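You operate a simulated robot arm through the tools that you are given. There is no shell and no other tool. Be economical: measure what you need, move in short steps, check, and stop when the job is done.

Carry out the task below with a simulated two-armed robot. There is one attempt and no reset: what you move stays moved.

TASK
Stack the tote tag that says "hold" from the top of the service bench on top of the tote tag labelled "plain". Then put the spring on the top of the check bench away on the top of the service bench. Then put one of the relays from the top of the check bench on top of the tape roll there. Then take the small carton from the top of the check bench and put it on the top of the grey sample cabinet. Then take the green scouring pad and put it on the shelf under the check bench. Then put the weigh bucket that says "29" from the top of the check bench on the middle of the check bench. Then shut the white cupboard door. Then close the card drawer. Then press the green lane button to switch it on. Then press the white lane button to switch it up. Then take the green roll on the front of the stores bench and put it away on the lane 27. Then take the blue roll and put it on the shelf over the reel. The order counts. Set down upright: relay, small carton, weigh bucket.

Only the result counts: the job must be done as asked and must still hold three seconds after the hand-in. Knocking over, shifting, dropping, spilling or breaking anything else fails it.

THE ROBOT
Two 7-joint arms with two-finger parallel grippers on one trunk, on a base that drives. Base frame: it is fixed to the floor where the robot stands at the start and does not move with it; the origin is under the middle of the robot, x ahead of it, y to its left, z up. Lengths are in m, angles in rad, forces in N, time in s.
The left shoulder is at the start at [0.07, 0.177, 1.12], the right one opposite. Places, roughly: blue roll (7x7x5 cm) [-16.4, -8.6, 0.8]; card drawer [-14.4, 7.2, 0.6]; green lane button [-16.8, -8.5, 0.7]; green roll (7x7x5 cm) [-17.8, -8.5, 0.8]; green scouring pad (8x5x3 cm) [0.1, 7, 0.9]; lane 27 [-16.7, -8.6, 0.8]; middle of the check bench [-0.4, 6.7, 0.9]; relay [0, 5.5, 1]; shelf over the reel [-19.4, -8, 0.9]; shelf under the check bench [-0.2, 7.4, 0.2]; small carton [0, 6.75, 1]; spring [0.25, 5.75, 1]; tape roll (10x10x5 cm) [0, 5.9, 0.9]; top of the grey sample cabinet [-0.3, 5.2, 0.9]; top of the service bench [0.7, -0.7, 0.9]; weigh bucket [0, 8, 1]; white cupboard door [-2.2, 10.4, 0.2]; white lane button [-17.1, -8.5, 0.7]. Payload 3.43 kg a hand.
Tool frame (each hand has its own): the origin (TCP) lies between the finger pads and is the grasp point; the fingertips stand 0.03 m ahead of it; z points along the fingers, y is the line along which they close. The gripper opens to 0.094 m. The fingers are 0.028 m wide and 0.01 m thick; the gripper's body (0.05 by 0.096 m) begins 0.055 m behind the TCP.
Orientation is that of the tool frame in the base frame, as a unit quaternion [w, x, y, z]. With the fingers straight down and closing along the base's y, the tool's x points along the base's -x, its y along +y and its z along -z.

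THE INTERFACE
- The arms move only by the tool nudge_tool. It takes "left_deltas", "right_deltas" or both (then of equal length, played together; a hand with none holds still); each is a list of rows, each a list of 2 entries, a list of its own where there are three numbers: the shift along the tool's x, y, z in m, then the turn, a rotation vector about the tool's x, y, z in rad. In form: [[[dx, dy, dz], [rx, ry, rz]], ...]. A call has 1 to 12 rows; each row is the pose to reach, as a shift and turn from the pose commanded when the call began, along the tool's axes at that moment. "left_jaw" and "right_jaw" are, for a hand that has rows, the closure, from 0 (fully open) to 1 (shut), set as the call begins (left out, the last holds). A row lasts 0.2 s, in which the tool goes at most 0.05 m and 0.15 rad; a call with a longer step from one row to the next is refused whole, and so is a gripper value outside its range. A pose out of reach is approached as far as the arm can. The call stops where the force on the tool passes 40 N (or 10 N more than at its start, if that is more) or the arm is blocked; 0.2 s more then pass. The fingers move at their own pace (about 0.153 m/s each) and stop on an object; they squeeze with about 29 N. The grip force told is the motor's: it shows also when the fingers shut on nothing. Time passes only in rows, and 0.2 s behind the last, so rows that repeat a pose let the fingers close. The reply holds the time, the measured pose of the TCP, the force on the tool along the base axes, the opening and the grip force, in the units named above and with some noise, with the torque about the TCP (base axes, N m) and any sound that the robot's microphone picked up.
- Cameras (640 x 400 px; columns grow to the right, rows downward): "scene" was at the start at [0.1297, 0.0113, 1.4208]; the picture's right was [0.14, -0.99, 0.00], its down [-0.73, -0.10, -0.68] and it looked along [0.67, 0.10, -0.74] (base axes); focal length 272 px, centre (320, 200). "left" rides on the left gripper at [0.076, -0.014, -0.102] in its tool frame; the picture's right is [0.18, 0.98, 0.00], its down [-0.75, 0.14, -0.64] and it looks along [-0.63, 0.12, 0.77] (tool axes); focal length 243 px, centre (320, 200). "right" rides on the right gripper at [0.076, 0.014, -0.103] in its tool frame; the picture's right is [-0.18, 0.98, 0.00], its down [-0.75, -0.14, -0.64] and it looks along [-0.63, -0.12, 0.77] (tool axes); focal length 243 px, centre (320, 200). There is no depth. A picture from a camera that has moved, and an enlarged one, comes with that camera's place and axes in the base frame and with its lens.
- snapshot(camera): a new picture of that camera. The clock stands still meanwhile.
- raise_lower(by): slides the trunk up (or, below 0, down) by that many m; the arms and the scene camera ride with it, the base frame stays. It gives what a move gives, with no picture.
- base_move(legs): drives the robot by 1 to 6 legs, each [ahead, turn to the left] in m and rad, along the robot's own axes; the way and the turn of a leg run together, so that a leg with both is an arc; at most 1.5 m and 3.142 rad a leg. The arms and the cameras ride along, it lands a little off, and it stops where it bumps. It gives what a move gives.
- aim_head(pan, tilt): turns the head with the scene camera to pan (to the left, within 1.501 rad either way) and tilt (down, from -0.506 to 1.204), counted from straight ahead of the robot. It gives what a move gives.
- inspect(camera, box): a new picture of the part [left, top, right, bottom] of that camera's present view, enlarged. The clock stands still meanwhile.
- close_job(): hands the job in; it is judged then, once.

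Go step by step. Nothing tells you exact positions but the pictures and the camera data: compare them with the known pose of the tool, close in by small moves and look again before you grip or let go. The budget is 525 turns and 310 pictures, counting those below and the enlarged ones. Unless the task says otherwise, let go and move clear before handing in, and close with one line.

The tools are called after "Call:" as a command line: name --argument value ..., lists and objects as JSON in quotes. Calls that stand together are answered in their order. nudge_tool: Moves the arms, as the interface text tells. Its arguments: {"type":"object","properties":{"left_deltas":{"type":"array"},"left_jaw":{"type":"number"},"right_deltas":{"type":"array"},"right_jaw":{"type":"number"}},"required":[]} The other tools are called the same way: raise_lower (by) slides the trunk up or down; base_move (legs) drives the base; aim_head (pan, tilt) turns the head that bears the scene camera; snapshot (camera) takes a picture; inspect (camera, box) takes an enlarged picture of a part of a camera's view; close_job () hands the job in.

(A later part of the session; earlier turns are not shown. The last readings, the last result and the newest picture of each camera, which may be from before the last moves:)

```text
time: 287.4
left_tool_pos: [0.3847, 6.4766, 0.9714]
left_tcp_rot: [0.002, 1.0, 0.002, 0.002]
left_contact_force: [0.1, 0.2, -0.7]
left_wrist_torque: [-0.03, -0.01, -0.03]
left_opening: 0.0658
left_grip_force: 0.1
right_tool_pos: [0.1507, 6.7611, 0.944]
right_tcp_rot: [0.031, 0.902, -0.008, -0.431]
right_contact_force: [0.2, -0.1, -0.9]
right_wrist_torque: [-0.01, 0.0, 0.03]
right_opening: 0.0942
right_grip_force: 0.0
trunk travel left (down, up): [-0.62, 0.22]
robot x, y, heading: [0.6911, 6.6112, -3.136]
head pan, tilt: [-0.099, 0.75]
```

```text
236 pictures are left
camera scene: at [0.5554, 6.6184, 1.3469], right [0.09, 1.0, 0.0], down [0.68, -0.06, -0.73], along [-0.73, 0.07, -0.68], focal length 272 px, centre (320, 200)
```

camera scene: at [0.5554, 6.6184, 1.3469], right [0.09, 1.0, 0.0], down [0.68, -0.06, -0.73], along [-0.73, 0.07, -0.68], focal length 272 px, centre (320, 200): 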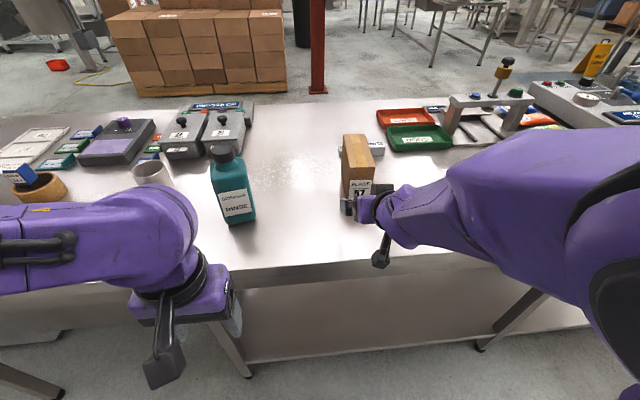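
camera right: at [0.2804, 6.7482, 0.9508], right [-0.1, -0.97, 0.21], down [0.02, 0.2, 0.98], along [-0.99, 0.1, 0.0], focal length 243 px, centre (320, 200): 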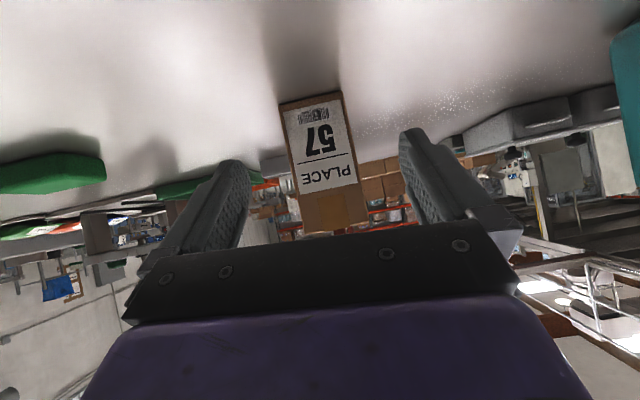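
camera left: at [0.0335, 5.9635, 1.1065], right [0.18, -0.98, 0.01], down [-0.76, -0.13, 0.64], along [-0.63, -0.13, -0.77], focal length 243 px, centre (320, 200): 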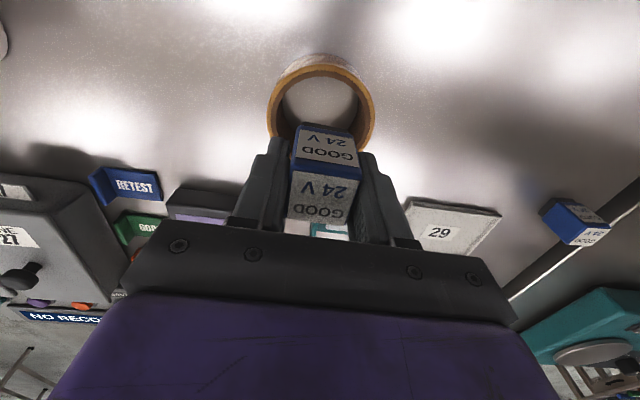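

The carton sits centred between the tilted fingers (y 6.764). Advancing ~12 cm.

Call:
base_move --legs '[[0.115, 0]]'

Call:
snapshot --camera "right"

Call:
inspect --camera "scene" --box '[290, 120, 450, 260]'

```text
time: 288.6
left_tool_pos: [0.2709, 6.4765, 0.9716]
left_tcp_rot: [0.001, 1.0, 0.0, 0.002]
left_contact_force: [0.7, 0.1, 0.0]
left_wrist_torque: [-0.03, 0.0, -0.02]
left_opening: 0.0659
left_grip_force: 0.1
right_tool_pos: [0.0383, 6.7619, 0.9465]
right_tcp_rot: [0.034, 0.901, -0.01, -0.432]
right_contact_force: [-0.3, 0.2, -0.2]
right_wrist_torque: [0.01, -0.03, -0.01]
right_opening: 0.0941
right_grip_force: 0.1
trunk travel left (down, up): [-0.62, 0.22]
robot x, y, heading: [0.5719, 6.6049, -3.133]
head pan, tilt: [-0.099, 0.75]
```

```text
235 pictures are left
camera right: at [0.1668, 6.7482, 0.9517], right [-0.1, -0.97, 0.21], down [0.03, 0.21, 0.98], along [-0.99, 0.11, 0.0], focal length 243 px, centre (320, 200)
```

right: 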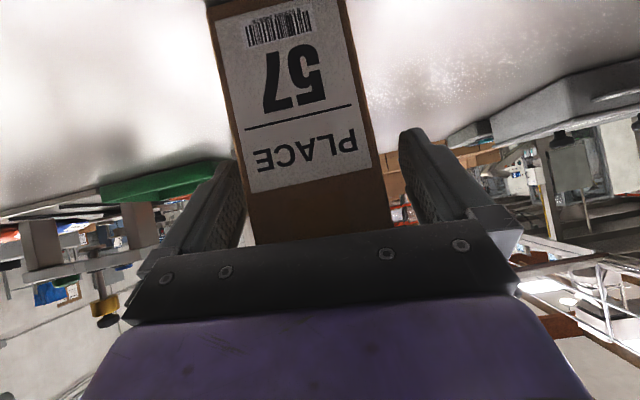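

```text
2.86 times, centred on (370, 190) of scene
camera zoom: at [0.4418, 6.6179, 1.3469], right [0.1, 1.0, 0.0], down [0.68, -0.06, -0.73], along [-0.73, 0.07, -0.68], focal length 777 px, centre (177, 229)
```

zoom: 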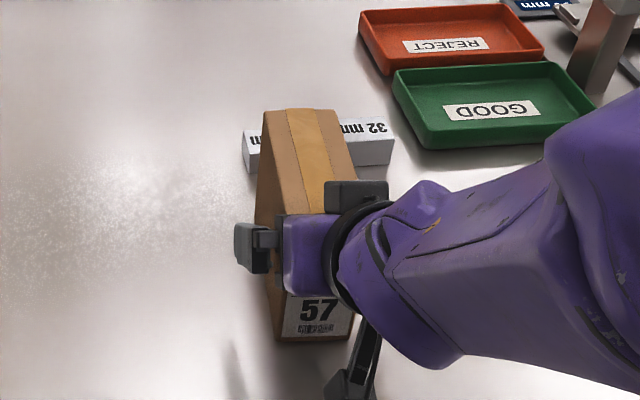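

Good overlap (5 cm). Closing and lifting slightly with the trunk.

Call:
nudge_tool --right_deltas '[[[0, 0, 0], [0, 0, 0]], [[0, 0, 0], [0, 0, 0]], [[0, 0, 0], [0, 0, 0]], [[0, 0, 0], [0, 0, 0]]]' --right_jaw 1

Call:
raise_lower --by 0.03

Call:
snapshot --camera "right"

Call:
snapshot --camera "scene"

```text
time: 289.6
left_tool_pos: [0.2708, 6.4765, 0.971]
left_tcp_rot: [0.002, 1.0, 0.001, 0.001]
left_contact_force: [-0.4, 0.0, -1.0]
left_wrist_torque: [0.0, 0.03, 0.0]
left_opening: 0.066
left_grip_force: 0.1
right_tool_pos: [0.038, 6.7617, 0.9476]
right_tcp_rot: [0.034, 0.901, -0.01, -0.432]
right_contact_force: [2.2, 1.5, 1.3]
right_wrist_torque: [0.2, -0.24, -0.18]
right_opening: 0.0644
right_grip_force: 28.6
trunk travel left (down, up): [-0.62, 0.22]
robot x, y, heading: [0.5749, 6.6119, -3.143]
head pan, tilt: [-0.099, 0.75]
```

```text
time: 290.4
left_tool_pos: [0.2695, 6.4768, 1.0008]
left_tcp_rot: [0.002, 1.0, -0.001, 0.001]
left_contact_force: [0.2, 0.0, -1.0]
left_wrist_torque: [-0.04, -0.01, 0.02]
left_opening: 0.0659
left_grip_force: 0.1
right_tool_pos: [0.0367, 6.762, 0.9747]
right_tcp_rot: [0.034, 0.902, -0.011, -0.43]
right_contact_force: [0.1, 0.6, -5.0]
right_wrist_torque: [0.05, -0.17, 0.01]
right_opening: 0.0644
right_grip_force: 28.7
trunk travel left (down, up): [-0.65, 0.19]
robot x, y, heading: [0.5736, 6.609, -3.136]
head pan, tilt: [-0.099, 0.75]
```

```text
233 pictures are left
camera right: at [0.166, 6.7482, 0.9813], right [-0.11, -0.97, 0.21], down [0.02, 0.21, 0.98], along [-0.99, 0.11, 0.0], focal length 243 px, centre (320, 200)
```

right: 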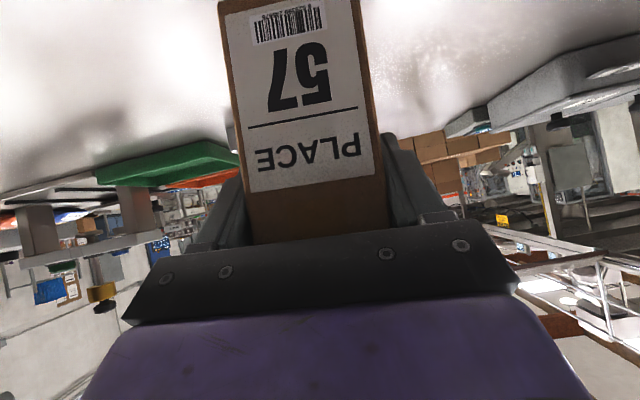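

```text
232 pictures are left
camera scene: at [0.4405, 6.618, 1.3768], right [0.09, 1.0, 0.0], down [0.68, -0.06, -0.73], along [-0.73, 0.07, -0.68], focal length 272 px, centre (320, 200)
```

scene: 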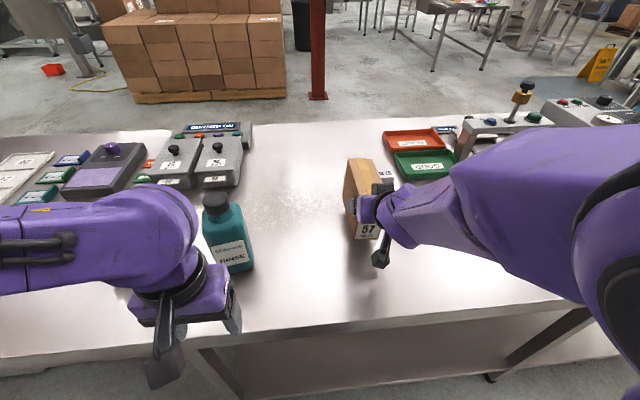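

Held (weight ~5 N). Raising, backing off, and driving to the cabinet.

Call:
raise_lower --by 0.1

Call:
base_move --legs '[[-0.55, 0], [0, 1.571], [1.0, 0], [0.55, 0], [0, -1.571]]'

Call:
aim_head --pan 0 --tilt 0.5

Call:
snapshot --camera "scene"

Call:
snapshot --camera "right"

```text
time: 291.7
left_tool_pos: [0.2699, 6.4788, 1.102]
left_tcp_rot: [0.002, 1.0, 0.0, 0.001]
left_contact_force: [-0.1, 0.5, 0.4]
left_wrist_torque: [0.02, 0.02, -0.03]
left_opening: 0.0658
left_grip_force: 0.1
right_tool_pos: [0.0368, 6.7612, 1.0766]
right_tcp_rot: [0.034, 0.901, -0.011, -0.432]
right_contact_force: [-0.4, -0.2, -5.1]
right_wrist_torque: [-0.01, -0.18, -0.01]
right_opening: 0.0642
right_grip_force: 28.7
trunk travel left (down, up): [-0.75, 0.09]
robot x, y, heading: [0.5741, 6.6076, -3.139]
head pan, tilt: [-0.099, 0.75]
```

```text
time: 310.3
left_tool_pos: [0.8545, 4.9416, 1.1012]
left_tcp_rot: [0.002, 1.0, -0.014, 0.003]
left_contact_force: [-1.2, -0.6, 0.2]
left_wrist_torque: [-0.04, 0.01, 0.04]
left_opening: 0.0657
left_grip_force: 0.1
right_tool_pos: [0.6295, 5.2309, 1.0764]
right_tcp_rot: [0.029, 0.901, -0.023, -0.431]
right_contact_force: [-0.2, -0.2, -4.1]
right_wrist_torque: [0.02, -0.16, 0.0]
right_opening: 0.0645
right_grip_force: 29.1
trunk travel left (down, up): [-0.75, 0.09]
robot x, y, heading: [1.166, 5.0668, 3.115]
head pan, tilt: [-0.099, 0.75]
```

```text
time: 311.1
left_tool_pos: [0.8557, 4.9417, 1.1015]
left_tcp_rot: [0.002, 1.0, -0.015, 0.002]
left_contact_force: [-0.8, 0.2, -0.3]
left_wrist_torque: [0.01, 0.0, 0.02]
left_opening: 0.066
left_grip_force: 0.1
right_tool_pos: [0.6307, 5.2316, 1.0761]
right_tcp_rot: [0.029, 0.901, -0.024, -0.433]
right_contact_force: [0.1, 0.7, -5.4]
right_wrist_torque: [0.01, -0.22, 0.0]
right_opening: 0.0643
right_grip_force: 28.7
trunk travel left (down, up): [-0.75, 0.09]
robot x, y, heading: [1.165, 5.0624, 3.117]
head pan, tilt: [0.0, 0.499]
```

```text
231 pictures are left
camera scene: at [1.021, 5.0696, 1.4987], right [0.02, 1.0, 0.0], down [0.48, -0.01, -0.88], along [-0.88, 0.02, -0.48], focal length 272 px, centre (320, 200)
```

scene: 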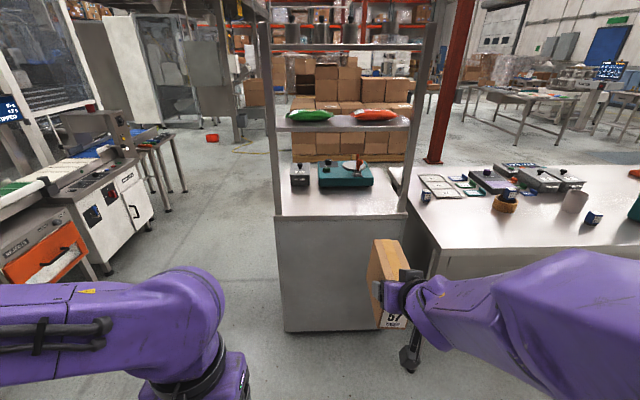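

```text
230 pictures are left
camera right: at [0.7588, 5.2154, 1.0816], right [-0.13, -0.97, 0.21], down [0.03, 0.21, 0.98], along [-0.99, 0.14, 0.0], focal length 243 px, centre (320, 200)
```

right: 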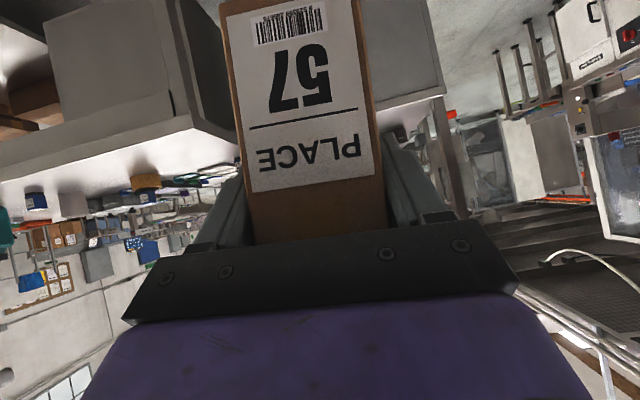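

Cabinet top ≈0.86 high, spanning y 4.91–5.49, with the shelf at ~1.24. I'll lower the trunk 8 cm, straighten and drive in part way.

Call:
raise_lower --by -0.07

Call:
base_move --legs '[[0, 0.025], [0.5, 0]]'

Call:
snapshot --camera "scene"

Call:
snapshot --camera "right"

```text
time: 312.1
left_tool_pos: [0.8563, 4.9416, 1.0314]
left_tcp_rot: [0.002, 1.0, -0.013, 0.001]
left_contact_force: [-0.2, 0.1, 0.2]
left_wrist_torque: [0.0, -0.02, 0.0]
left_opening: 0.0658
left_grip_force: 0.0
right_tool_pos: [0.6311, 5.233, 1.0066]
right_tcp_rot: [0.028, 0.901, -0.023, -0.432]
right_contact_force: [-0.3, 0.2, -4.2]
right_wrist_torque: [-0.01, -0.21, -0.01]
right_opening: 0.0644
right_grip_force: 28.7
trunk travel left (down, up): [-0.68, 0.16]
robot x, y, heading: [1.1623, 5.0666, 3.117]
head pan, tilt: [0.0, 0.499]
```

```text
time: 315.4
left_tool_pos: [0.3654, 4.932, 1.0314]
left_tcp_rot: [0.002, 1.0, 0.001, 0.002]
left_contact_force: [-0.3, -0.2, 0.0]
left_wrist_torque: [0.0, -0.03, -0.02]
left_opening: 0.0656
left_grip_force: 0.2
right_tool_pos: [0.1336, 5.2161, 1.0057]
right_tcp_rot: [0.034, 0.901, -0.012, -0.431]
right_contact_force: [-0.1, -1.2, -4.7]
right_wrist_torque: [0.0, -0.18, -0.02]
right_opening: 0.0644
right_grip_force: 28.7
trunk travel left (down, up): [-0.68, 0.16]
robot x, y, heading: [0.6701, 5.066, -3.136]
head pan, tilt: [0.0, 0.499]
```

```text
229 pictures are left
camera scene: at [0.5283, 5.0641, 1.4288], right [0.0, 1.0, 0.0], down [0.48, 0.0, -0.88], along [-0.88, 0.0, -0.48], focal length 272 px, centre (320, 200)
```

scene: 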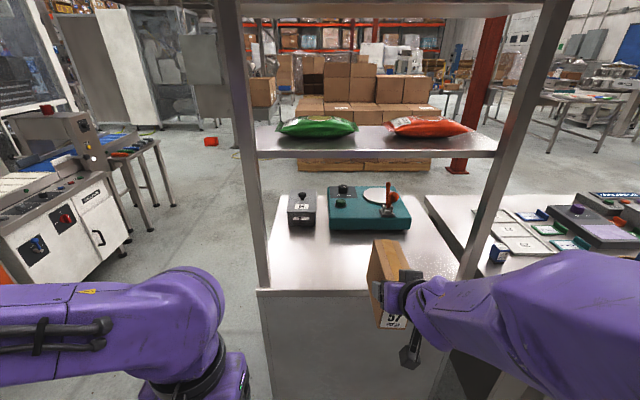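

```text
228 pictures are left
camera right: at [0.2622, 5.2028, 1.0116], right [-0.11, -0.97, 0.21], down [0.03, 0.21, 0.98], along [-0.99, 0.11, 0.0], focal length 243 px, centre (320, 200)
```

right: 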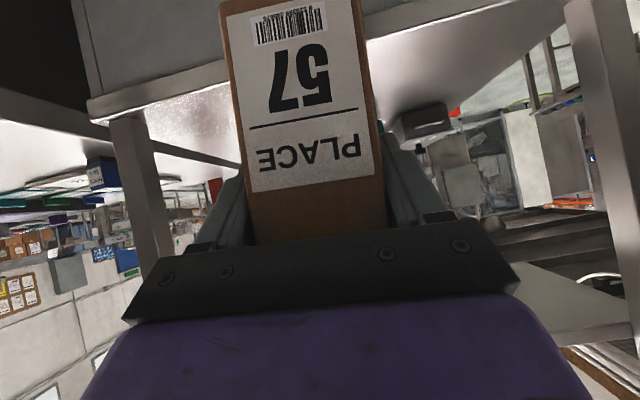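

Call:
base_move --legs '[[0.195, 0]]'

Call:
snapshot --camera "scene"

Call:
snapshot --camera "left"

```text
time: 316.9
left_tool_pos: [0.1767, 4.9308, 1.0312]
left_tcp_rot: [0.002, 1.0, -0.001, 0.001]
left_contact_force: [-0.4, 1.1, -0.2]
left_wrist_torque: [-0.04, -0.01, -0.06]
left_opening: 0.066
left_grip_force: 0.0
right_tool_pos: [-0.0564, 5.2162, 1.0057]
right_tcp_rot: [0.035, 0.901, -0.011, -0.432]
right_contact_force: [0.1, 0.3, -3.8]
right_wrist_torque: [-0.01, -0.18, 0.02]
right_opening: 0.0643
right_grip_force: 29.2
trunk travel left (down, up): [-0.68, 0.16]
robot x, y, heading: [0.4796, 5.0631, -3.135]
head pan, tilt: [0.0, 0.499]
```

```text
227 pictures are left
camera scene: at [0.3385, 5.0638, 1.4289], right [0.0, 1.0, 0.0], down [0.48, 0.0, -0.88], along [-0.88, 0.0, -0.48], focal length 272 px, centre (320, 200)
```

scene: 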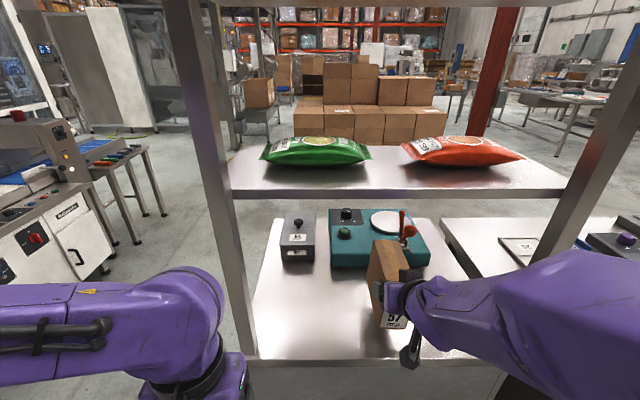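

```text
226 pictures are left
camera left: at [0.2507, 4.9463, 1.1347], right [0.18, -0.98, 0.0], down [-0.76, -0.14, 0.64], along [-0.63, -0.12, -0.77], focal length 243 px, centre (320, 200)
```

left: 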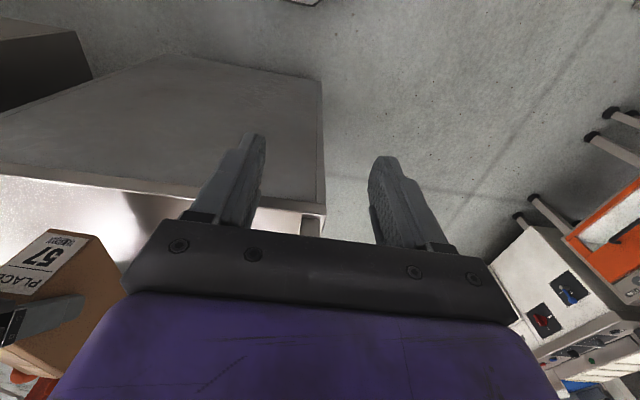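

Carton hovers ~5 cm over the free front strip. Lowering by trunk.

Call:
raise_lower --by -0.045

Call:
raise_lower --by -0.006

Call:
inspect --camera "scene" --box '[320, 200, 460, 370]'

Call:
snapshot --camera "left"

```text
time: 317.8
left_tool_pos: [0.1761, 4.9317, 0.9861]
left_tcp_rot: [0.001, 1.0, -0.001, 0.001]
left_contact_force: [-0.3, 0.7, 0.3]
left_wrist_torque: [0.0, 0.04, -0.01]
left_opening: 0.0655
left_grip_force: 0.0
right_tool_pos: [-0.0561, 5.2176, 0.9617]
right_tcp_rot: [0.035, 0.901, -0.012, -0.432]
right_contact_force: [-0.2, -1.4, -4.6]
right_wrist_torque: [0.04, -0.21, -0.04]
right_opening: 0.0643
right_grip_force: 28.4
trunk travel left (down, up): [-0.635, 0.205]
robot x, y, heading: [0.4794, 5.0658, -3.139]
head pan, tilt: [0.0, 0.499]
```

```text
time: 318.4
left_tool_pos: [0.1757, 4.9318, 0.9797]
left_tcp_rot: [0.002, 1.0, -0.001, 0.002]
left_contact_force: [-0.1, 0.3, 0.2]
left_wrist_torque: [0.02, 0.0, 0.03]
left_opening: 0.0658
left_grip_force: 0.0
right_tool_pos: [-0.056, 5.2167, 0.9551]
right_tcp_rot: [0.034, 0.902, -0.012, -0.431]
right_contact_force: [-0.3, 0.7, -3.7]
right_wrist_torque: [0.01, -0.21, -0.01]
right_opening: 0.0642
right_grip_force: 29.4
trunk travel left (down, up): [-0.629, 0.211]
robot x, y, heading: [0.4805, 5.0625, -3.136]
head pan, tilt: [0.0, 0.499]
```

```text
2.35 times, centred on (390, 285) of scene
camera zoom: at [0.3382, 5.0638, 1.3778], right [0.0, 1.0, 0.0], down [0.48, 0.0, -0.88], along [-0.88, 0.0, -0.48], focal length 640 px, centre (155, 0)
```

zoom: 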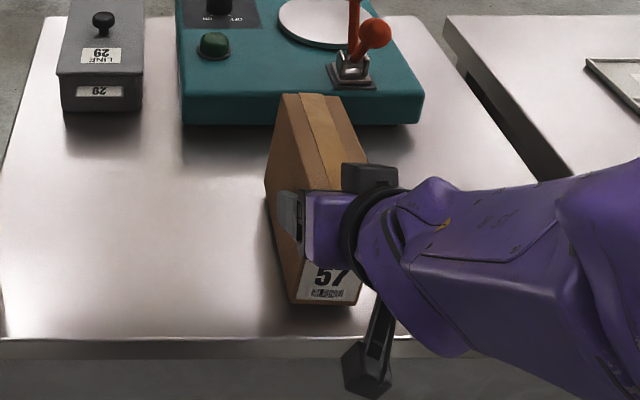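

```text
224 pictures are left
camera left: at [0.2505, 4.9463, 1.0836], right [0.18, -0.98, 0.0], down [-0.76, -0.14, 0.64], along [-0.63, -0.12, -0.77], focal length 243 px, centre (320, 200)
```

left: 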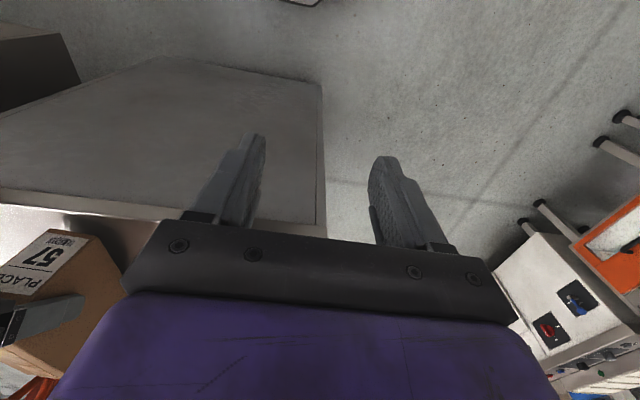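

Call:
raise_lower --by -0.005

Call:
raise_lower --by -0.004

```text
time: 318.9
left_tool_pos: [0.1761, 4.9315, 0.975]
left_tcp_rot: [0.002, 1.0, 0.0, 0.002]
left_contact_force: [0.7, 0.3, 0.0]
left_wrist_torque: [0.0, 0.04, -0.01]
left_opening: 0.0657
left_grip_force: 0.1
right_tool_pos: [-0.0569, 5.2165, 0.9493]
right_tcp_rot: [0.034, 0.902, -0.012, -0.43]
right_contact_force: [-0.3, 0.4, -3.7]
right_wrist_torque: [0.03, -0.2, -0.01]
right_opening: 0.0644
right_grip_force: 29.4
trunk travel left (down, up): [-0.624, 0.216]
robot x, y, heading: [0.4768, 5.0639, -3.139]
head pan, tilt: [0.0, 0.499]
```

```text
time: 319.4
left_tool_pos: [0.1767, 4.9303, 0.9722]
left_tcp_rot: [0.001, 1.0, -0.001, 0.002]
left_contact_force: [-0.3, -0.1, 0.6]
left_wrist_torque: [0.03, 0.0, 0.0]
left_opening: 0.0658
left_grip_force: 0.1
right_tool_pos: [-0.0576, 5.2174, 0.9476]
right_tcp_rot: [0.034, 0.901, -0.012, -0.433]
right_contact_force: [-1.2, 1.2, 4.6]
right_wrist_torque: [0.31, 1.0, -0.14]
right_opening: 0.0642
right_grip_force: 28.9
trunk travel left (down, up): [-0.62, 0.22]
robot x, y, heading: [0.4796, 5.0646, -3.143]
head pan, tilt: [0.0, 0.499]
```

Call:
raise_lower --by -0.003

Call:
nudge_tool --right_deltas '[[[0, 0, 0], [0, 0, 0]], [[0, 0, 0], [0, 0, 0]], [[0, 0, 0], [0, 0, 0]]]' --right_jaw 0

Call:
snapshot --camera "right"

Call:
inspect --camera "scene" --box '[320, 200, 460, 370]'

```text
time: 320.0
left_tool_pos: [0.1766, 4.9314, 0.9695]
left_tcp_rot: [0.002, 1.0, -0.001, 0.0]
left_contact_force: [0.0, -1.1, -0.1]
left_wrist_torque: [0.02, 0.03, 0.03]
left_opening: 0.0658
left_grip_force: 0.0
right_tool_pos: [-0.0554, 5.2163, 0.9455]
right_tcp_rot: [0.035, 0.9, -0.011, -0.435]
right_contact_force: [-2.8, 1.1, 23.7]
right_wrist_torque: [0.89, -0.7, 0.15]
right_opening: 0.0648
right_grip_force: 29.0
trunk travel left (down, up): [-0.617, 0.223]
robot x, y, heading: [0.483, 5.0628, -3.14]
head pan, tilt: [0.0, 0.499]
```

```text
time: 320.8
left_tool_pos: [0.1756, 4.9307, 0.9691]
left_tcp_rot: [0.002, 1.0, -0.001, 0.002]
left_contact_force: [0.1, -0.2, -0.1]
left_wrist_torque: [0.03, -0.01, -0.02]
left_opening: 0.0658
left_grip_force: 0.1
right_tool_pos: [-0.0572, 5.217, 0.9423]
right_tcp_rot: [0.035, 0.902, -0.012, -0.431]
right_contact_force: [0.9, -0.3, -0.4]
right_wrist_torque: [0.0, -0.01, -0.01]
right_opening: 0.0942
right_grip_force: 0.0
trunk travel left (down, up): [-0.617, 0.223]
robot x, y, heading: [0.481, 5.0646, -3.137]
head pan, tilt: [0.0, 0.499]
```

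```text
223 pictures are left
camera right: at [0.0724, 5.2028, 0.9485], right [-0.11, -0.97, 0.21], down [0.02, 0.21, 0.98], along [-0.99, 0.11, 0.0], focal length 243 px, centre (320, 200)
```

right: 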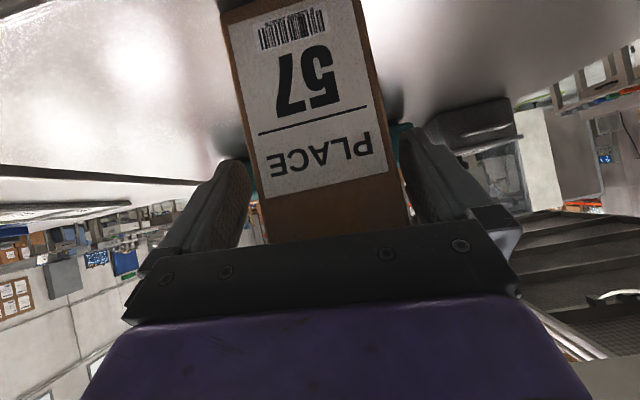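

```text
2.35 times, centred on (390, 285) of scene
camera zoom: at [0.3383, 5.0637, 1.3658], right [0.0, 1.0, 0.0], down [0.48, 0.0, -0.88], along [-0.88, 0.0, -0.48], focal length 640 px, centre (155, 0)
```

zoom: 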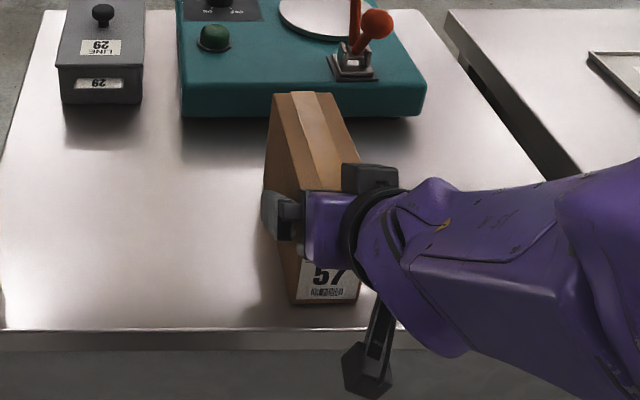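

The carton stands free. Backing straight out.

Call:
base_move --legs '[[-0.25, 0]]'

Call:
snapshot --camera "scene"

```text
time: 322.6
left_tool_pos: [0.4183, 4.9321, 0.9687]
left_tcp_rot: [0.002, 1.0, -0.002, 0.001]
left_contact_force: [0.3, -0.5, -0.1]
left_wrist_torque: [-0.01, 0.0, 0.04]
left_opening: 0.0658
left_grip_force: 0.1
right_tool_pos: [0.1856, 5.2182, 0.9441]
right_tcp_rot: [0.034, 0.901, -0.013, -0.432]
right_contact_force: [0.9, -0.6, 0.5]
right_wrist_torque: [0.03, -0.02, -0.02]
right_opening: 0.0938
right_grip_force: 0.1
trunk travel left (down, up): [-0.617, 0.223]
robot x, y, heading: [0.7238, 5.0639, 3.138]
head pan, tilt: [0.0, 0.499]
```

```text
221 pictures are left
camera scene: at [0.5812, 5.0642, 1.3659], right [0.0, 1.0, 0.0], down [0.48, 0.0, -0.88], along [-0.88, 0.0, -0.48], focal length 272 px, centre (320, 200)
```

scene: 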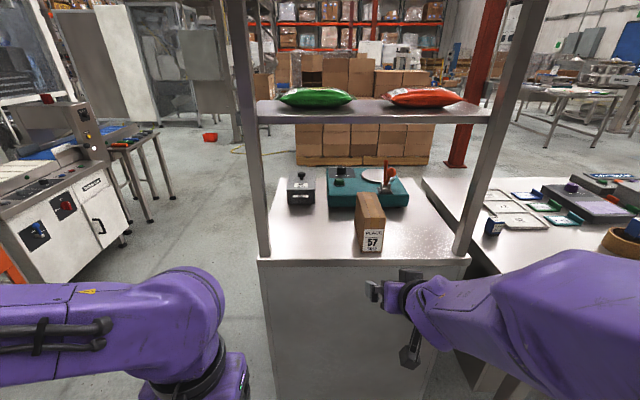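

Carton stands upright on the cabinet. Next the green pad near [0.08,7.03]; I'll drive there with the right hand still tilted.

Call:
base_move --legs '[[-0.4, 0], [0, -1.567], [0.9, 0], [0.9, 0], [0, 1.571]]'

Call:
aim_head --pan -0.1 --tilt 0.7

Call:
snapshot --camera "scene"

```text
time: 341.6
left_tool_pos: [0.872, 6.7663, 0.9694]
left_tcp_rot: [0.002, 1.0, -0.016, 0.001]
left_contact_force: [0.2, 0.0, 0.4]
left_wrist_torque: [-0.02, -0.04, -0.03]
left_opening: 0.0657
left_grip_force: 0.1
right_tool_pos: [0.6482, 7.0596, 0.9425]
right_tcp_rot: [0.028, 0.901, -0.026, -0.431]
right_contact_force: [0.0, -1.0, -0.1]
right_wrist_torque: [-0.01, -0.02, -0.03]
right_opening: 0.094
right_grip_force: 0.1
trunk travel left (down, up): [-0.617, 0.223]
robot x, y, heading: [1.1794, 6.8882, 3.111]
head pan, tilt: [0.0, 0.499]
```

```text
time: 342.4
left_tool_pos: [0.8712, 6.7679, 0.9682]
left_tcp_rot: [0.002, 1.0, -0.016, 0.002]
left_contact_force: [0.4, 0.1, 0.2]
left_wrist_torque: [0.0, -0.01, -0.01]
left_opening: 0.066
left_grip_force: 0.0
right_tool_pos: [0.6497, 7.0589, 0.9432]
right_tcp_rot: [0.028, 0.901, -0.026, -0.432]
right_contact_force: [-0.3, -0.2, 0.3]
right_wrist_torque: [0.0, -0.03, -0.03]
right_opening: 0.0941
right_grip_force: 0.0
trunk travel left (down, up): [-0.617, 0.223]
robot x, y, heading: [1.1831, 6.8901, 3.113]
head pan, tilt: [-0.099, 0.7]
```

```text
220 pictures are left
camera scene: at [1.0456, 6.9028, 1.3482], right [0.13, 0.99, 0.0], down [0.64, -0.08, -0.77], along [-0.76, 0.1, -0.64], focal length 272 px, centre (320, 200)
```

scene: 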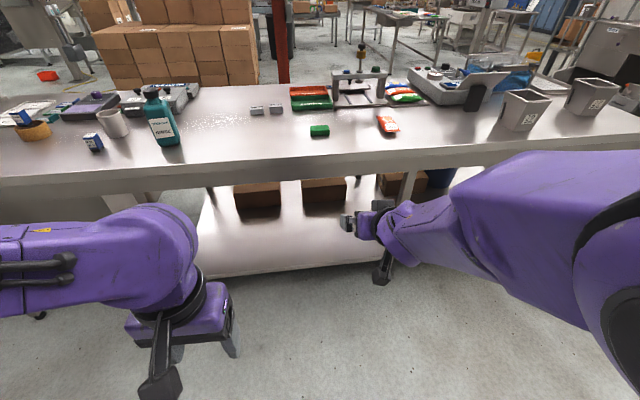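

Call:
base_move --legs '[[0, 0.073], [0.43, 0], [0, -0.045]]'

Call:
snapshot --camera "right"

Call:
snapshot --camera "scene"

```text
time: 345.8
left_tool_pos: [0.451, 6.744, 0.9691]
left_tcp_rot: [0.002, 1.0, -0.007, 0.001]
left_contact_force: [0.5, 0.3, -0.5]
left_wrist_torque: [0.0, 0.01, 0.01]
left_opening: 0.066
left_grip_force: 0.0
right_tool_pos: [0.2211, 7.0322, 0.9418]
right_tcp_rot: [0.031, 0.901, -0.018, -0.433]
right_contact_force: [0.4, 1.3, 0.2]
right_wrist_torque: [0.01, -0.02, -0.01]
right_opening: 0.0941
right_grip_force: 0.0
trunk travel left (down, up): [-0.617, 0.223]
robot x, y, heading: [0.754, 6.8695, 3.133]
head pan, tilt: [-0.099, 0.7]
```

```text
219 pictures are left
camera right: at [0.3499, 7.0162, 0.949], right [-0.12, -0.97, 0.21], down [0.03, 0.21, 0.98], along [-0.99, 0.12, 0.0], focal length 243 px, centre (320, 200)
```

right: 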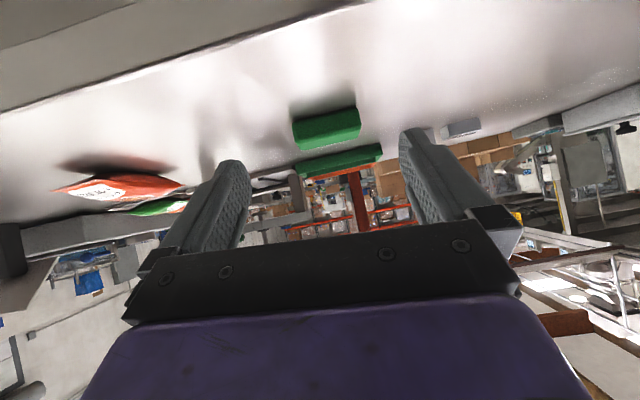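

```text
218 pictures are left
camera scene: at [0.6212, 6.8824, 1.3483], right [0.11, 0.99, 0.0], down [0.64, -0.07, -0.77], along [-0.76, 0.08, -0.64], focal length 272 px, centre (320, 200)
```

scene: 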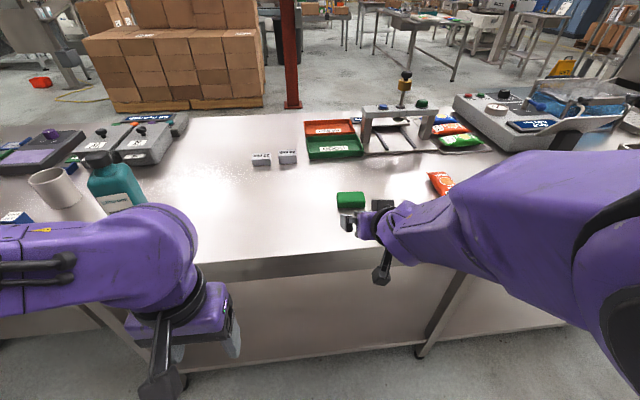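

Pad centre ≈ [0.075,7.024]. Small turn and advance above it, then lower.

Call:
base_move --legs '[[0, 0.018], [0.13, 0]]'

Call:
snapshot --camera "right"

Call:
inspect --camera "scene" --box '[290, 150, 450, 290]'

```text
time: 347.5
left_tool_pos: [0.3183, 6.7375, 0.9687]
left_tcp_rot: [0.002, 1.0, 0.002, 0.002]
left_contact_force: [0.3, -0.4, 0.1]
left_wrist_torque: [-0.02, -0.02, -0.02]
left_opening: 0.0657
left_grip_force: 0.1
right_tool_pos: [0.085, 7.0209, 0.9431]
right_tcp_rot: [0.037, 0.902, -0.009, -0.43]
right_contact_force: [-1.1, 0.4, 0.0]
right_wrist_torque: [0.0, 0.0, 0.03]
right_opening: 0.0941
right_grip_force: 0.1
trunk travel left (down, up): [-0.617, 0.223]
robot x, y, heading: [0.6212, 6.8722, -3.135]
head pan, tilt: [-0.099, 0.7]
```

```text
217 pictures are left
camera right: at [0.2137, 7.0082, 0.9488], right [-0.1, -0.97, 0.21], down [0.02, 0.21, 0.98], along [-0.99, 0.1, 0.0], focal length 243 px, centre (320, 200)
```

right: 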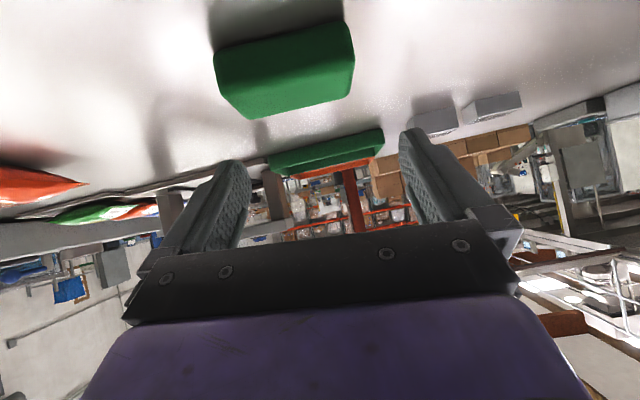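

```text
2.86 times, centred on (370, 220) of scene
camera zoom: at [0.4873, 6.8794, 1.3482], right [0.09, 1.0, 0.0], down [0.64, -0.06, -0.76], along [-0.76, 0.07, -0.64], focal length 777 px, centre (177, 143)
```

zoom: 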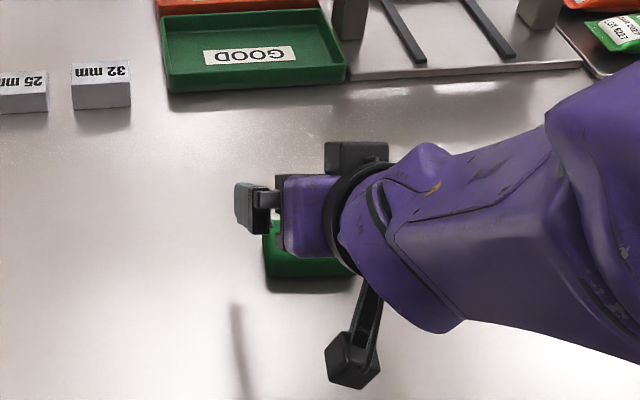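

Pad (7 cm wide) lies between the finger lines. Lowering 4.6 cm.

Call:
raise_lower --by -0.045

Call:
snapshot --camera "right"

```text
time: 348.3
left_tool_pos: [0.3193, 6.7385, 0.9233]
left_tcp_rot: [0.002, 1.0, 0.002, 0.001]
left_contact_force: [0.1, -0.5, 0.2]
left_wrist_torque: [0.01, -0.01, -0.01]
left_opening: 0.0659
left_grip_force: 0.1
right_tool_pos: [0.0855, 7.0215, 0.8975]
right_tcp_rot: [0.037, 0.901, -0.009, -0.432]
right_contact_force: [-0.6, 0.5, 0.2]
right_wrist_torque: [0.02, -0.03, 0.0]
right_opening: 0.094
right_grip_force: 0.2
trunk travel left (down, up): [-0.572, 0.268]
robot x, y, heading: [0.6239, 6.8762, -3.133]
head pan, tilt: [-0.099, 0.7]
```

```text
215 pictures are left
camera right: at [0.2141, 7.0081, 0.9041], right [-0.1, -0.97, 0.22], down [0.02, 0.21, 0.98], along [-0.99, 0.1, 0.0], focal length 243 px, centre (320, 200)
```

right: 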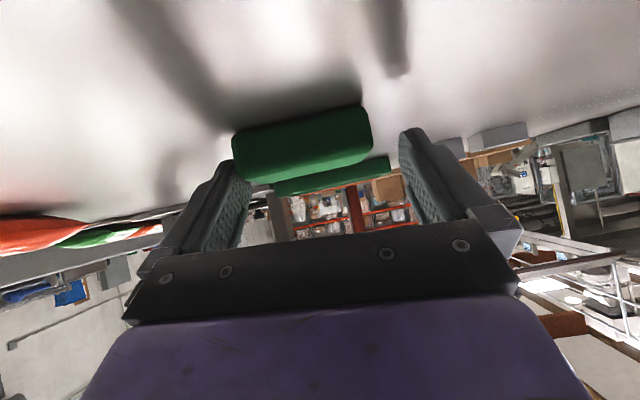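

The pad is ~7 mm toward +y of the jaw centre. Correcting with a tiny base turn, then advancing 1.5 cm.

Call:
base_move --legs '[[0, -0.014]]'

Call:
snapshot --camera "right"

```text
time: 349.1
left_tool_pos: [0.3176, 6.74, 0.9226]
left_tcp_rot: [0.002, 1.0, -0.005, 0.002]
left_contact_force: [-0.5, 0.4, -0.7]
left_wrist_torque: [-0.02, -0.02, 0.01]
left_opening: 0.0657
left_grip_force: 0.0
right_tool_pos: [0.0865, 7.0287, 0.8986]
right_tcp_rot: [0.034, 0.902, -0.014, -0.431]
right_contact_force: [-0.6, 0.0, 0.4]
right_wrist_torque: [-0.01, 0.01, -0.02]
right_opening: 0.094
right_grip_force: 0.0
trunk travel left (down, up): [-0.572, 0.268]
robot x, y, heading: [0.6257, 6.8741, 3.135]
head pan, tilt: [-0.099, 0.7]
```

```text
214 pictures are left
camera right: at [0.2156, 7.0135, 0.9038], right [-0.11, -0.97, 0.21], down [0.03, 0.21, 0.98], along [-0.99, 0.12, 0.0], focal length 243 px, centre (320, 200)
```

right: 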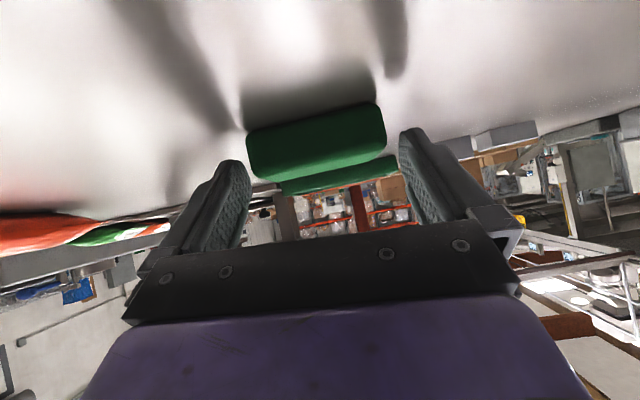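

Centred now. Advancing 1.5 cm.

Call:
base_move --legs '[[0.018, 0]]'

Call:
nudge_tool --right_deltas '[[[0, 0, 0], [0, 0, 0]], [[0, 0, 0], [0, 0, 0]], [[0, 0, 0], [0, 0, 0]]]' --right_jaw 1

Call:
snapshot --camera "right"

```text
time: 349.9
left_tool_pos: [0.2994, 6.742, 0.9245]
left_tcp_rot: [0.003, 1.0, -0.004, 0.001]
left_contact_force: [-0.8, 0.2, -0.1]
left_wrist_torque: [0.0, -0.02, -0.02]
left_opening: 0.0658
left_grip_force: 0.1
right_tool_pos: [0.0692, 7.0274, 0.8987]
right_tcp_rot: [0.033, 0.901, -0.016, -0.432]
right_contact_force: [0.2, -0.2, 0.4]
right_wrist_torque: [0.01, -0.04, 0.01]
right_opening: 0.094
right_grip_force: 0.0
trunk travel left (down, up): [-0.572, 0.268]
robot x, y, heading: [0.6034, 6.8721, 3.131]
head pan, tilt: [-0.099, 0.7]
```

```text
time: 350.6
left_tool_pos: [0.2993, 6.742, 0.9245]
left_tcp_rot: [0.002, 1.0, -0.005, 0.001]
left_contact_force: [-0.4, 0.2, 0.4]
left_wrist_torque: [0.01, 0.01, 0.02]
left_opening: 0.066
left_grip_force: 0.2
right_tool_pos: [0.0686, 7.0288, 0.8985]
right_tcp_rot: [0.034, 0.901, -0.015, -0.432]
right_contact_force: [0.0, 0.1, -0.6]
right_wrist_torque: [-0.01, -0.03, 0.03]
right_opening: 0.0757
right_grip_force: 28.4
trunk travel left (down, up): [-0.572, 0.268]
robot x, y, heading: [0.6007, 6.867, 3.136]
head pan, tilt: [-0.099, 0.7]
```

```text
213 pictures are left
camera right: at [0.1977, 7.0138, 0.9041], right [-0.11, -0.97, 0.22], down [0.03, 0.21, 0.98], along [-0.99, 0.12, 0.0], focal length 243 px, centre (320, 200)
```

right: 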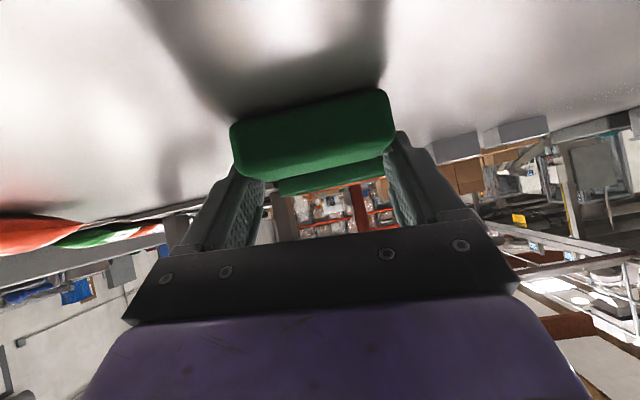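

Gripped. Lifting and backing off.

Call:
raise_lower --by 0.06

Call:
base_move --legs '[[-0.45, 0]]'

Call:
snapshot --camera "right"

Call:
snapshot --camera "scene"

```text
time: 351.6
left_tool_pos: [0.2981, 6.742, 0.9837]
left_tcp_rot: [0.002, 1.0, -0.003, 0.001]
left_contact_force: [0.2, 0.0, 0.8]
left_wrist_torque: [0.0, -0.01, 0.03]
left_opening: 0.0658
left_grip_force: 0.0
right_tool_pos: [0.0681, 7.0288, 0.9571]
right_tcp_rot: [0.032, 0.902, -0.017, -0.431]
right_contact_force: [0.4, 0.1, -0.8]
right_wrist_torque: [0.01, 0.06, 0.04]
right_opening: 0.0756
right_grip_force: 28.8
trunk travel left (down, up): [-0.632, 0.208]
robot x, y, heading: [0.6024, 6.8749, 3.138]
head pan, tilt: [-0.099, 0.7]
```

```text
time: 354.3
left_tool_pos: [0.74, 6.7402, 0.9833]
left_tcp_rot: [0.003, 1.0, -0.011, 0.001]
left_contact_force: [0.3, 0.4, -0.4]
left_wrist_torque: [-0.05, 0.0, 0.02]
left_opening: 0.0659
left_grip_force: 0.1
right_tool_pos: [0.5118, 7.0299, 0.9578]
right_tcp_rot: [0.03, 0.902, -0.021, -0.43]
right_contact_force: [0.4, -1.1, -0.1]
right_wrist_torque: [-0.03, -0.01, -0.02]
right_opening: 0.076
right_grip_force: 28.9
trunk travel left (down, up): [-0.632, 0.208]
robot x, y, heading: [1.0442, 6.8714, 3.129]
head pan, tilt: [-0.099, 0.7]
```

```text
212 pictures are left
camera right: at [0.6408, 7.0139, 0.9639], right [-0.13, -0.97, 0.22], down [0.03, 0.21, 0.98], along [-0.99, 0.13, 0.0], focal length 243 px, centre (320, 200)
```

right: 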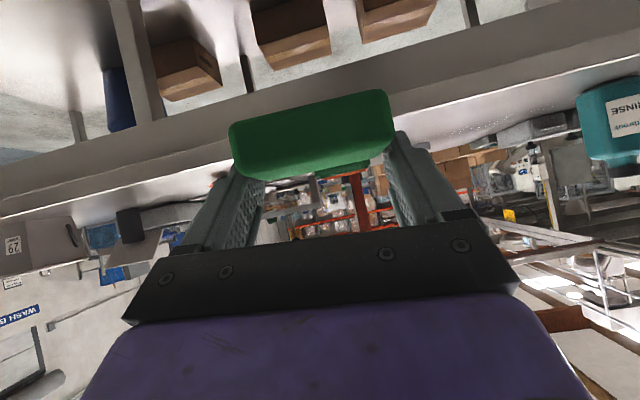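

```text
211 pictures are left
camera scene: at [0.911, 6.8784, 1.3632], right [0.11, 0.99, 0.0], down [0.64, -0.07, -0.76], along [-0.76, 0.09, -0.64], focal length 272 px, centre (320, 200)
```

scene: 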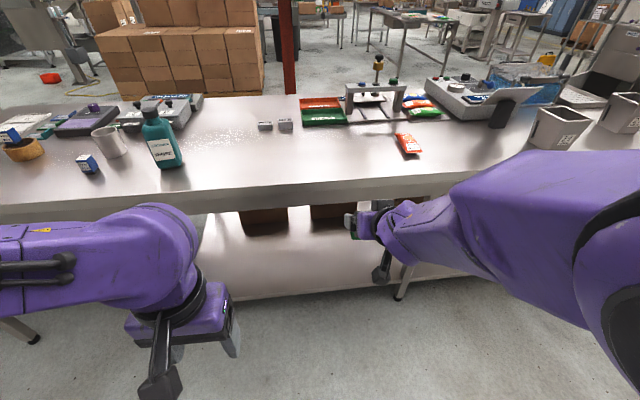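

Now lowering the trunk well below bench level to look at the shelf underneath.

Call:
raise_lower --by -0.5

Call:
snapshot --camera "right"

Call:
snapshot --camera "scene"

```text
refused: -0.5 is not a number from -0.4 to 0.4
```

```text
210 pictures are left
camera right: at [0.6408, 7.0139, 0.9639], right [-0.13, -0.97, 0.22], down [0.03, 0.21, 0.98], along [-0.99, 0.13, 0.0], focal length 243 px, centre (320, 200)
```

right: 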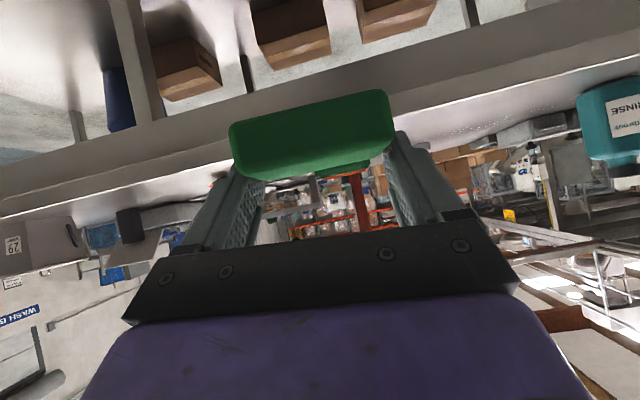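

```text
209 pictures are left
camera scene: at [0.911, 6.8784, 1.3632], right [0.11, 0.99, 0.0], down [0.64, -0.07, -0.76], along [-0.76, 0.09, -0.64], focal length 272 px, centre (320, 200)
```

scene: 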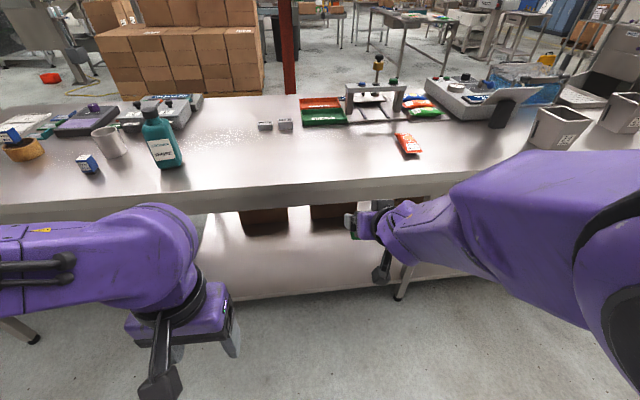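

Call:
raise_lower --by -0.4

Call:
raise_lower --by -0.16

Call:
snapshot --camera "right"

Call:
snapshot --camera "scene"

```text
time: 358.2
left_tool_pos: [0.7396, 6.7409, 0.5837]
left_tcp_rot: [0.003, 1.0, -0.01, 0.0]
left_contact_force: [0.3, -0.1, 0.0]
left_wrist_torque: [-0.03, 0.01, 0.0]
left_opening: 0.0658
left_grip_force: 0.1
right_tool_pos: [0.5112, 7.0308, 0.5583]
right_tcp_rot: [0.03, 0.902, -0.021, -0.431]
right_contact_force: [-0.3, 0.7, 0.4]
right_wrist_torque: [0.0, 0.0, 0.04]
right_opening: 0.0757
right_grip_force: 28.9
trunk travel left (down, up): [-0.232, 0.608]
robot x, y, heading: [1.0452, 6.8685, 3.129]
head pan, tilt: [-0.099, 0.7]
```

```text
time: 360.0
left_tool_pos: [0.7388, 6.7406, 0.4245]
left_tcp_rot: [0.003, 1.0, -0.01, 0.001]
left_contact_force: [0.5, -0.6, 0.3]
left_wrist_torque: [0.01, 0.01, 0.0]
left_opening: 0.0658
left_grip_force: 0.2
right_tool_pos: [0.5122, 7.0296, 0.3978]
right_tcp_rot: [0.031, 0.902, -0.021, -0.431]
right_contact_force: [0.5, -0.5, -0.8]
right_wrist_torque: [0.01, 0.01, 0.0]
right_opening: 0.0755
right_grip_force: 30.0
trunk travel left (down, up): [-0.072, 0.768]
robot x, y, heading: [1.0478, 6.8702, 3.123]
head pan, tilt: [-0.099, 0.7]
```

```text
208 pictures are left
camera right: at [0.6408, 7.014, 0.404], right [-0.13, -0.97, 0.22], down [0.03, 0.21, 0.98], along [-0.99, 0.13, 0.0], focal length 243 px, centre (320, 200)
```

right: 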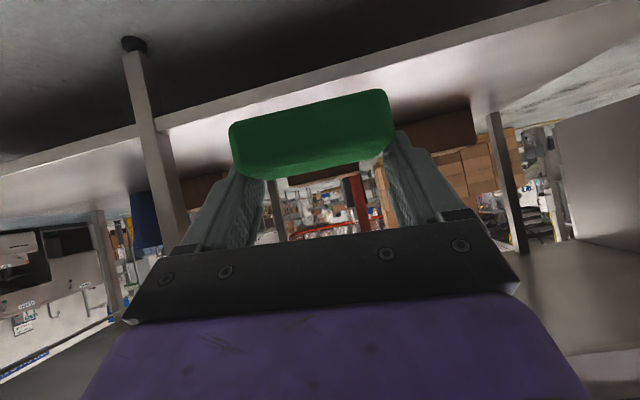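

```text
207 pictures are left
camera scene: at [0.911, 6.8784, 0.8032], right [0.11, 0.99, 0.0], down [0.64, -0.07, -0.76], along [-0.76, 0.09, -0.64], focal length 272 px, centre (320, 200)
```

scene: 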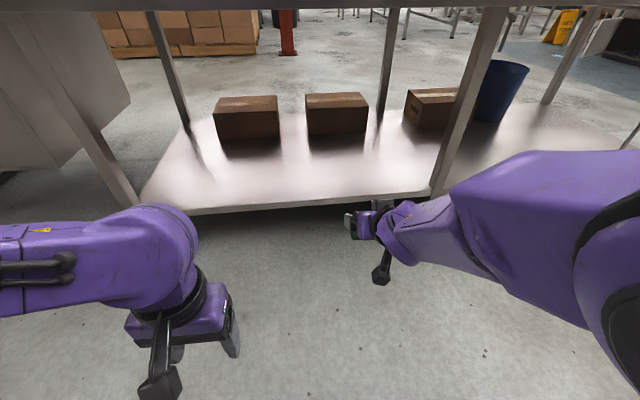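

Shelf top ≈0.205, clear front strip. Lowering trunk fully, then trying to lower the right arm keeping its tilt.

Call:
raise_lower --by -0.07

Call:
nudge_tool --right_deltas '[[[0.016, 0, 0.0125], [0, 0, 0]], [[0.031, 0, 0.025], [0, 0, 0]], [[0.047, 0, 0.0375], [0, 0, 0]], [[0.062, 0, 0.05], [0, 0, 0]]]'

```text
time: 361.1
left_tool_pos: [0.7399, 6.7405, 0.3543]
left_tcp_rot: [0.002, 1.0, -0.01, 0.001]
left_contact_force: [-0.6, 0.5, 0.2]
left_wrist_torque: [-0.01, 0.0, -0.01]
left_opening: 0.0658
left_grip_force: 0.1
right_tool_pos: [0.5119, 7.0298, 0.3283]
right_tcp_rot: [0.031, 0.902, -0.021, -0.431]
right_contact_force: [-0.6, 0.6, -1.1]
right_wrist_torque: [0.0, 0.04, -0.02]
right_opening: 0.0757
right_grip_force: 29.2
trunk travel left (down, up): [-0.002, 0.838]
robot x, y, heading: [1.0433, 6.867, 3.127]
head pan, tilt: [-0.099, 0.7]
```

```text
time: 362.1
left_tool_pos: [0.7397, 6.7412, 0.3536]
left_tcp_rot: [0.003, 1.0, -0.01, 0.001]
left_contact_force: [-0.7, -0.3, 1.3]
left_wrist_torque: [-0.01, -0.04, 0.02]
left_opening: 0.066
left_grip_force: 0.1
right_tool_pos: [0.4975, 7.0481, 0.2937]
right_tcp_rot: [0.053, 0.9, -0.031, -0.431]
right_contact_force: [-0.2, 0.0, -0.7]
right_wrist_torque: [-0.04, 0.02, 0.0]
right_opening: 0.0758
right_grip_force: 29.4
right hand out of reach, approached as far as the arm can: row 1, 2, 3, 4
trunk travel left (down, up): [-0.002, 0.838]
robot x, y, heading: [1.043, 6.8673, 3.124]
head pan, tilt: [-0.099, 0.7]
```

Call:
nudge_tool --right_deltas '[[[0.016, -0.02, 0.0125], [0, 0, 0]], [[0.031, -0.05, 0.025], [0, 0, 0]], [[0.047, -0.08, 0.0375], [0, 0, 0]], [[0.062, -0.1, 0.05], [0, 0, 0]], [[0.062, -0.1, 0.05], [0, 0, 0]]]'

```text
time: 363.3
left_tool_pos: [0.7394, 6.7411, 0.3534]
left_tcp_rot: [0.003, 1.0, -0.011, 0.003]
left_contact_force: [-0.2, -0.5, -0.5]
left_wrist_torque: [-0.01, 0.03, -0.02]
left_opening: 0.0656
left_grip_force: 0.2
right_tool_pos: [0.4963, 7.1588, 0.2051]
right_tcp_rot: [0.043, 0.902, -0.042, -0.428]
right_contact_force: [-0.3, -0.6, -0.6]
right_wrist_torque: [0.0, 0.01, -0.02]
right_opening: 0.0756
right_grip_force: 28.6
right hand out of reach, approached as far as the arm can: row 1, 2, 3, 4, 5
trunk travel left (down, up): [-0.002, 0.838]
robot x, y, heading: [1.047, 6.8684, 3.128]
head pan, tilt: [-0.099, 0.7]
```

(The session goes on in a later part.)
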